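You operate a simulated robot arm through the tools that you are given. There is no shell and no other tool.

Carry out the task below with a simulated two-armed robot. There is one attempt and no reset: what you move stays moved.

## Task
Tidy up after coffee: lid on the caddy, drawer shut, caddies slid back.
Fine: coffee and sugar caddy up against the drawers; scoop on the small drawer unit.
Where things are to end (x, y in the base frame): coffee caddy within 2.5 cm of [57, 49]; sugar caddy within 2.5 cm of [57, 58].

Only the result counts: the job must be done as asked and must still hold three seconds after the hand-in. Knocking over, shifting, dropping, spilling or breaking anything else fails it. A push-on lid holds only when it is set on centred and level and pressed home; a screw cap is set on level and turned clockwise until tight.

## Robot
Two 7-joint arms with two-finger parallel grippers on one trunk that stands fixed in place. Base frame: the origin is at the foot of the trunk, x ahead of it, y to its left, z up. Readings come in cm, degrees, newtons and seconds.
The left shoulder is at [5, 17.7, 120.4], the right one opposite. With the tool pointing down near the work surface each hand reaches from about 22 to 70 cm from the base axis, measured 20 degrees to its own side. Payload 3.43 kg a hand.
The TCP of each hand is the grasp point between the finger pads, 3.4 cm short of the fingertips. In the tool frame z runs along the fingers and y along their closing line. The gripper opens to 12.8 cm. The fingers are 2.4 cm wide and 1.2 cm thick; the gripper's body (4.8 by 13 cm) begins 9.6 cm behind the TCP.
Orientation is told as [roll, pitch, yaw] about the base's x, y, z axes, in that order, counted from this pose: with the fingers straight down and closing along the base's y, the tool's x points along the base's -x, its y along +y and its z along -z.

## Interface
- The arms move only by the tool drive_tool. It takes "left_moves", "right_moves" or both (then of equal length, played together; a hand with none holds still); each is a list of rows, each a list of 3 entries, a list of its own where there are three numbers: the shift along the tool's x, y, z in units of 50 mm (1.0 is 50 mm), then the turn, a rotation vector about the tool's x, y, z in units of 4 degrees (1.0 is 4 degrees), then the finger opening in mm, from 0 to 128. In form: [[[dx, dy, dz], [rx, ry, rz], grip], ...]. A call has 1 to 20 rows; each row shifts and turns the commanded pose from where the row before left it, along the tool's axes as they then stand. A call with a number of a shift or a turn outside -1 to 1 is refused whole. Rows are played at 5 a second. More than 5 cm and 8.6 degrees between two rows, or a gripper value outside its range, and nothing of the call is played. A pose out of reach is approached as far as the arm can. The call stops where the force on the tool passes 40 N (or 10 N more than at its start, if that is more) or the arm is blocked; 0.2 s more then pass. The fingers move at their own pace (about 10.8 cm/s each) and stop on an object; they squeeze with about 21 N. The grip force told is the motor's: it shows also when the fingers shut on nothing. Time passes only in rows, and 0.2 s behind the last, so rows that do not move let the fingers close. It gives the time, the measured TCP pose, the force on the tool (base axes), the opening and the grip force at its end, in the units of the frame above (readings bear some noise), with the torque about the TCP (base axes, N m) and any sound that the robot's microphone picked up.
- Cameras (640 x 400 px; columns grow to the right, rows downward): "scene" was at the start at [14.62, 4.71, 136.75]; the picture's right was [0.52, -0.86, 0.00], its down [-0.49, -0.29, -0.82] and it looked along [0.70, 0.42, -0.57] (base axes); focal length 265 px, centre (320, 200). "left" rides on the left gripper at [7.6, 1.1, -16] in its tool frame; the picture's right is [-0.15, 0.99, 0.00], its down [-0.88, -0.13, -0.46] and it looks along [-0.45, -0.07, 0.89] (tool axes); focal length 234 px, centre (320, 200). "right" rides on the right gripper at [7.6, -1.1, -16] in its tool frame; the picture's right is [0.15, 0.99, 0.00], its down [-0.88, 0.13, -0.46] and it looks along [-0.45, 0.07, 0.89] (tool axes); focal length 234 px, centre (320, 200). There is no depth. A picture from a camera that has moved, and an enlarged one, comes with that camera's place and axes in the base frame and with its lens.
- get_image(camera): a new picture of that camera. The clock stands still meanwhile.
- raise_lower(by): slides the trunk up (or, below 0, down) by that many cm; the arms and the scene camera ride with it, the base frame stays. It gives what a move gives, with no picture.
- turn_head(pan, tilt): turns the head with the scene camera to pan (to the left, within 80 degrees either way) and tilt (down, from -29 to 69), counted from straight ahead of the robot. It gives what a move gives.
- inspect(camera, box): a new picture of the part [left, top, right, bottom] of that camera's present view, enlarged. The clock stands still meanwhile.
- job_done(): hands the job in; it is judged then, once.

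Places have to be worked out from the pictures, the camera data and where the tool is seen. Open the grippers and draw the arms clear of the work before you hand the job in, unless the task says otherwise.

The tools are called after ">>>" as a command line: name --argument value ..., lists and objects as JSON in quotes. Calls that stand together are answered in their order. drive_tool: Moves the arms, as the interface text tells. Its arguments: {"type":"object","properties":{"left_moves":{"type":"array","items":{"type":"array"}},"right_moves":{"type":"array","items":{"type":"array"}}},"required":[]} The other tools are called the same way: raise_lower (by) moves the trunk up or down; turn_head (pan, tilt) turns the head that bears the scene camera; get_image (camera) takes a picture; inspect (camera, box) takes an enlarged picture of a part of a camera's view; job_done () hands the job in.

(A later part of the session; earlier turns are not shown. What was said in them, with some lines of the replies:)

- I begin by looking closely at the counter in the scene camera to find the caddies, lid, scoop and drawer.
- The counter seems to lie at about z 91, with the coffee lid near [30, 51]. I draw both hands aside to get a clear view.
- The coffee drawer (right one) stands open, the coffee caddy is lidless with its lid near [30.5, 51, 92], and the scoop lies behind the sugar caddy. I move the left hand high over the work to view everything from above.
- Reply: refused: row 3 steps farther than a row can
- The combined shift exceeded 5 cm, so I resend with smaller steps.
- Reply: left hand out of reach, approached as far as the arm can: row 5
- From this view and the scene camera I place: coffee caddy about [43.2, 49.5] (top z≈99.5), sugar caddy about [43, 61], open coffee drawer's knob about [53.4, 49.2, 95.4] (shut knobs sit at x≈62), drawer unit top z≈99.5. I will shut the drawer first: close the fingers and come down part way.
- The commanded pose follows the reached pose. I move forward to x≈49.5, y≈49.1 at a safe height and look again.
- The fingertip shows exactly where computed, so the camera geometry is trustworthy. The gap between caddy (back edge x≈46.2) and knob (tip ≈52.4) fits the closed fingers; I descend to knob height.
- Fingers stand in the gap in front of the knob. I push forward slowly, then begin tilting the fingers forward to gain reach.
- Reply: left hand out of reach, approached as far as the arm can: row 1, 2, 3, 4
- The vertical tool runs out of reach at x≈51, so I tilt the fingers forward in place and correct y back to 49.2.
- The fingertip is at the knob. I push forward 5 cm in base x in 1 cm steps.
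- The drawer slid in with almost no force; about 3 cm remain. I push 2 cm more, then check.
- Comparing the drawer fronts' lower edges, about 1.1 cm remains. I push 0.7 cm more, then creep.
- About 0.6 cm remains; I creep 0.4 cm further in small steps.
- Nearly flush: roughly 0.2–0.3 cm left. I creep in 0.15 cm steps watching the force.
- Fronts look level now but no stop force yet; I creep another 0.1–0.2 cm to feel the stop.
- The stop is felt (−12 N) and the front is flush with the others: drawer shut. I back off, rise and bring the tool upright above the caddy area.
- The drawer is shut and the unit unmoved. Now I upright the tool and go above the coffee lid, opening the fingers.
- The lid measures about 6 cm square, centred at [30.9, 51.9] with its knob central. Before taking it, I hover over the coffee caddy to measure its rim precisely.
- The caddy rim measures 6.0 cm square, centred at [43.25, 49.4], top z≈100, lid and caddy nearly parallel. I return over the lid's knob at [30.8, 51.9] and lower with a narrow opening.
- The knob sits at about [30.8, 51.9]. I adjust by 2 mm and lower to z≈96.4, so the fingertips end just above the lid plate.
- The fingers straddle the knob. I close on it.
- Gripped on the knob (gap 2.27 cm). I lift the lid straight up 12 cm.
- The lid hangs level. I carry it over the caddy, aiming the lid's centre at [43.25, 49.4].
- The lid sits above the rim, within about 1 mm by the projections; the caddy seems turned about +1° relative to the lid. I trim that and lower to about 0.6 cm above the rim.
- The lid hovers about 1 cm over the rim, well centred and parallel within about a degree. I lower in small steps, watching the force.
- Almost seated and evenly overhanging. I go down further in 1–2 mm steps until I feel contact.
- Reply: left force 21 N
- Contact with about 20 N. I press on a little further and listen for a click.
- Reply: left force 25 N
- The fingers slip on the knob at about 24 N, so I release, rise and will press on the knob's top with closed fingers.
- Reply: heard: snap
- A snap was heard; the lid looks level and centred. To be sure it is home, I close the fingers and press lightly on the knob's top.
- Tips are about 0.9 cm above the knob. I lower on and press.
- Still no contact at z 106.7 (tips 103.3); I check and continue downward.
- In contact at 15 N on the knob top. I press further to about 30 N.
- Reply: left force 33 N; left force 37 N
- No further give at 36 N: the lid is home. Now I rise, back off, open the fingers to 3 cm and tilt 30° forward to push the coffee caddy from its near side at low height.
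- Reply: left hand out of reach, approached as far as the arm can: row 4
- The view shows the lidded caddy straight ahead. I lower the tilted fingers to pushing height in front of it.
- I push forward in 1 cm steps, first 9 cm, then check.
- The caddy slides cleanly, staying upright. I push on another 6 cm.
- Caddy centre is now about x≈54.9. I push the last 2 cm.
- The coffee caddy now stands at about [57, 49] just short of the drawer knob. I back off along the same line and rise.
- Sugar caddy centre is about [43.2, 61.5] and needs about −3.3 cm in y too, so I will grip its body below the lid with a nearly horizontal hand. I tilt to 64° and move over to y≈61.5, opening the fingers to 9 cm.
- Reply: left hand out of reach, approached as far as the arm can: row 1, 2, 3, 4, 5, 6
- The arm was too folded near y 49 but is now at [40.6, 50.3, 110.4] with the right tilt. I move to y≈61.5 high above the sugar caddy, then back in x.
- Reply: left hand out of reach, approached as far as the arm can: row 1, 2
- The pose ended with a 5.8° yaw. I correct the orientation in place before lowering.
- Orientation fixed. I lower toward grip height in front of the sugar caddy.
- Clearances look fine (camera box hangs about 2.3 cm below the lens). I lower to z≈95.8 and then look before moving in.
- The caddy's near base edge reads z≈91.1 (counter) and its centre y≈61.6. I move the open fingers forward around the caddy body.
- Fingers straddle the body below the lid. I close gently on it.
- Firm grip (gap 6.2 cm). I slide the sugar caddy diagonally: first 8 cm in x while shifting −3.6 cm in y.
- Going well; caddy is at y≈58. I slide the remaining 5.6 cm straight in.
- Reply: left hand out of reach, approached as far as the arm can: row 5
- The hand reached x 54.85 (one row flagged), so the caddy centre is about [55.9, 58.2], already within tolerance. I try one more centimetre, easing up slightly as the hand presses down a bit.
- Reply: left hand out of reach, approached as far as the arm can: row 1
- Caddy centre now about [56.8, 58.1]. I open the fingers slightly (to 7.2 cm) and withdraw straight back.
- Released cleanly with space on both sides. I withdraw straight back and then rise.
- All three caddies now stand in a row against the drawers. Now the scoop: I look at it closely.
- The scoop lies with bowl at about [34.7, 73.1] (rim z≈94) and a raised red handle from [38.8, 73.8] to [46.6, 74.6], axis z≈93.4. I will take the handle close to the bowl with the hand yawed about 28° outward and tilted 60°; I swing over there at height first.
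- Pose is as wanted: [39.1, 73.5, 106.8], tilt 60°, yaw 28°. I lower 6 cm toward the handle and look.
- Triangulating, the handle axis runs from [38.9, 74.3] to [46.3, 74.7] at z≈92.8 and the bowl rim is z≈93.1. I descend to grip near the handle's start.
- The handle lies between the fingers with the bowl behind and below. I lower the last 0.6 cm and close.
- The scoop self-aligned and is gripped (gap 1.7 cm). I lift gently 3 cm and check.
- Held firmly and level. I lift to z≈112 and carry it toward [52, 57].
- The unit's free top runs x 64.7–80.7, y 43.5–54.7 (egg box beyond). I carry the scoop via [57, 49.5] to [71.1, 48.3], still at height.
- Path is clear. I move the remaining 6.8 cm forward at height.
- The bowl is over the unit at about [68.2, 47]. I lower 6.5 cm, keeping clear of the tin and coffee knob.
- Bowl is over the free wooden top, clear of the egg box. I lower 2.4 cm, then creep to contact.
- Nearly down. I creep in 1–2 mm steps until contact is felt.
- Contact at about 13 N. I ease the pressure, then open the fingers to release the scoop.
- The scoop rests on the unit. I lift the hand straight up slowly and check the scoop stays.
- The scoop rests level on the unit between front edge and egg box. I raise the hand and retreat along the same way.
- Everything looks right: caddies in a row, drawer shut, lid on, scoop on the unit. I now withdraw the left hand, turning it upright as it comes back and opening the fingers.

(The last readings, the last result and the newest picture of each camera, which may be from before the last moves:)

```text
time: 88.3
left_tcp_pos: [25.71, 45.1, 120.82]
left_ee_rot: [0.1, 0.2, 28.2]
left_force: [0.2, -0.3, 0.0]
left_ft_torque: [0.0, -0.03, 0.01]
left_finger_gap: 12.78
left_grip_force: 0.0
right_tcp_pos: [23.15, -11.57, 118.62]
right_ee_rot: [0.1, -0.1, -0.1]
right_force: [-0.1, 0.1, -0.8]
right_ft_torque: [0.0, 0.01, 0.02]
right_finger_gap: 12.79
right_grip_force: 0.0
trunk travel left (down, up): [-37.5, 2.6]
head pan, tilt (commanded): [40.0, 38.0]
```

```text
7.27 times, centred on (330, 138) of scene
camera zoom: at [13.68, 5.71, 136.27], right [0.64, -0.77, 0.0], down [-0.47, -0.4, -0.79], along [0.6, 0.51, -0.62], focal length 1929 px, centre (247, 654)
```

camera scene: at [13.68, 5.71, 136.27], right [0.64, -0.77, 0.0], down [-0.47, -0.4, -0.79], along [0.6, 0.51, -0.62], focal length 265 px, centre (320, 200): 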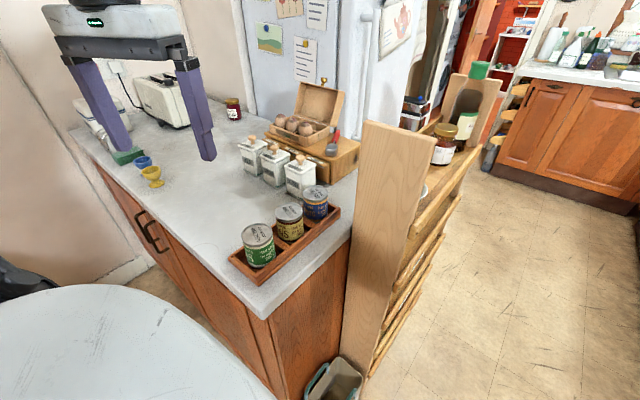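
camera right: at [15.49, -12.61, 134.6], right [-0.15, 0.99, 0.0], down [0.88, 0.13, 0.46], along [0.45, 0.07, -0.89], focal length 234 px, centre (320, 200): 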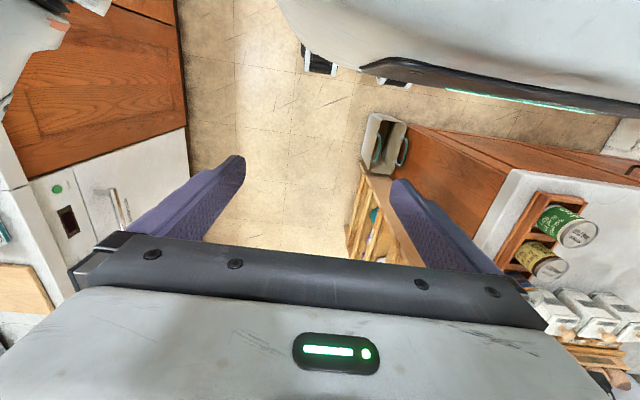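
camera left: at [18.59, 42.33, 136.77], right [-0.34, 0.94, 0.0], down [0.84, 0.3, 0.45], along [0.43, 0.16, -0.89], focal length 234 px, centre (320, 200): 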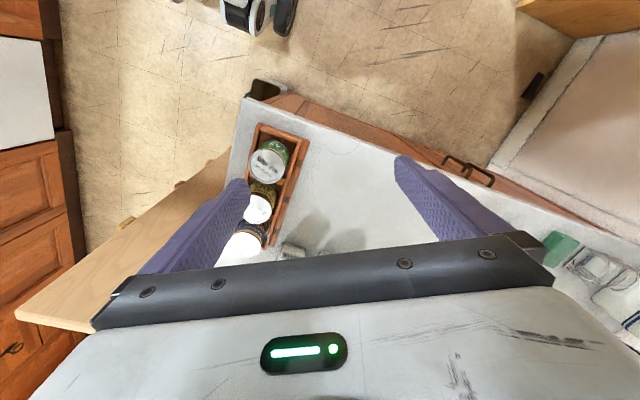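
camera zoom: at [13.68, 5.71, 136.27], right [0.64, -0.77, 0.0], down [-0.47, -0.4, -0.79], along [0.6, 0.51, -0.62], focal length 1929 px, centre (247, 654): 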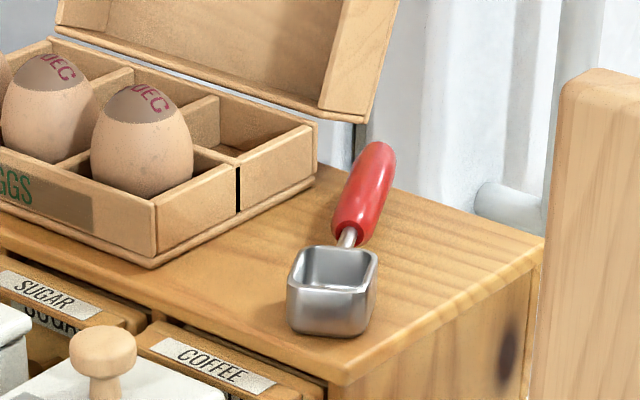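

I compare the three drawer fronts closely to be sure the coffee drawer is fully shut.

>>> inspect --camera "scene" --box '[275, 135, 340, 185]'

>>> inspect --camera "scene" --box '[300, 145, 330, 168]'

>>> inspect --camera "scene" --box '[275, 132, 310, 158]'

```text
8.00 times, centred on (308, 160) of scene
camera zoom: at [13.68, 5.71, 136.27], right [0.64, -0.77, 0.0], down [-0.47, -0.4, -0.79], along [0.6, 0.51, -0.62], focal length 2122 px, centre (420, 520)
```

zoom: 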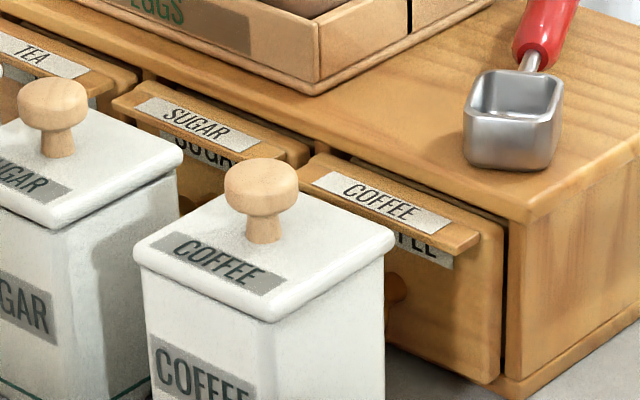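

```text
16.00 times, centred on (315, 156) of scene
camera zoom: at [13.68, 5.71, 136.27], right [0.64, -0.77, 0.0], down [-0.47, -0.4, -0.79], along [0.6, 0.51, -0.62], focal length 4244 px, centre (400, 896)
```

zoom: 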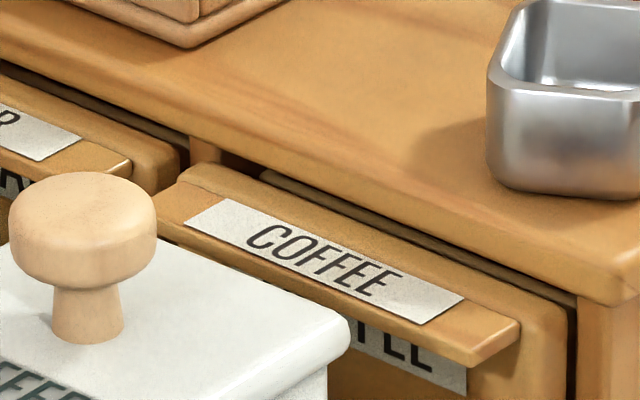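

```text
15.38 times, centred on (292, 145) of scene
camera zoom: at [13.68, 5.71, 136.27], right [0.64, -0.77, 0.0], down [-0.47, -0.4, -0.79], along [0.6, 0.51, -0.62], focal length 4081 px, centre (743, 1046)
```

zoom: 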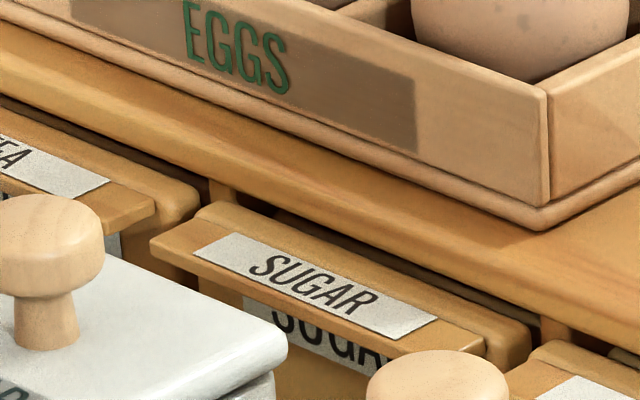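

Coffee and sugar drawer fronts sit alike, with the same thin gap, so the drawer is shut. I draw the left hand back to its starting place, clear of the counter.

>>> drive_tool --left_moves '[[[0, 0, 0], [0, 0, 1], 128], [[0, 0, 0], [0, 0, 1], 128], [[0, 0, 0], [0, 0, 1], 128], [[0, 0, 0], [0, 0, 1], 128], [[0, 0, 0], [0, 0, 1], 128], [[0, 0, 0], [0, 0, 1], 128], [[0, 0, 0], [0, 0, 1], 128], [[0.25, -0.9, 0], [0, 0, 0], 128], [[0.25, -0.9, 0], [0, 0, 0], 128], [[0.25, -0.9, 0], [0, 0, 0], 128], [[0, 0, 0], [0, 0, 0], 128], [[0, 0, 0], [0, 0, 0], 128]]'

>>> get_image --camera "scene"

```text
time: 90.9
left_tcp_pos: [22.19, 31.3, 120.75]
left_ee_rot: [0.2, 0.1, 0.3]
left_force: [-0.8, 0.9, -0.6]
left_ft_torque: [0.01, 0.01, -0.05]
left_finger_gap: 12.8
left_grip_force: 0.0
right_tcp_pos: [23.13, -11.56, 118.65]
right_ee_rot: [0.0, 0.0, 0.0]
right_force: [-0.1, -0.2, 0.3]
right_ft_torque: [0.03, 0.02, 0.01]
right_finger_gap: 12.79
right_grip_force: 0.0
trunk travel left (down, up): [-37.5, 2.6]
head pan, tilt (commanded): [40.0, 38.0]
```

```text
taken
camera scene: at [13.68, 5.68, 136.27], right [0.64, -0.77, 0.0], down [-0.47, -0.4, -0.79], along [0.6, 0.51, -0.62], focal length 265 px, centre (320, 200)
```

scene: 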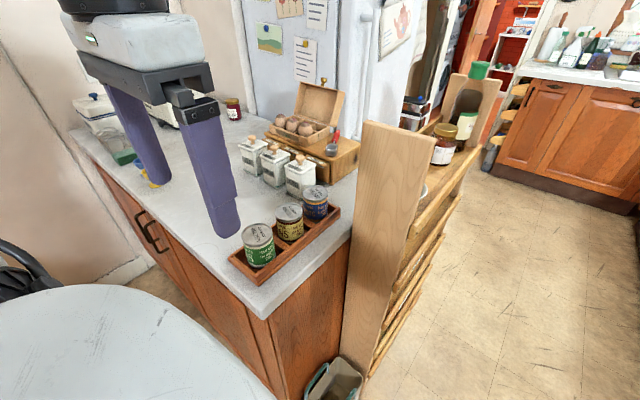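

Both hands are open and clear. The lid is snapped on, the drawer is shut, both caddies stand at their targets and the scoop rests on the drawer unit, so I hand the job in.

>>> job_done

```text
The job is handed in.
```

The tidy-up is finished and handed in. No verdict came back with the hand-in, so the results below are my own readings and pictures.

- **Coffee lid:** set on centred and level. I heard a snap, then pressed the knob at about 36 N and it did not move further.
- **Drawer:** the coffee drawer is pushed to its stop and sits level with the other two. The unit did not visibly move.
- **Coffee caddy:** slid back to about [57.1, 48.8], against a target of [57, 49].
- **Sugar caddy:** slid back to about [56.8, 58.1], against a target of [57, 58].
- **Scoop:** resting on top of the drawer unit, to the right of the egg box. The handle end reaches close to the unit's back edge, but the bowl and foot are both on the surface.

I saw nothing else knocked, spilled or shifted. Both grippers are open, and both hands are drawn back clear of the work.
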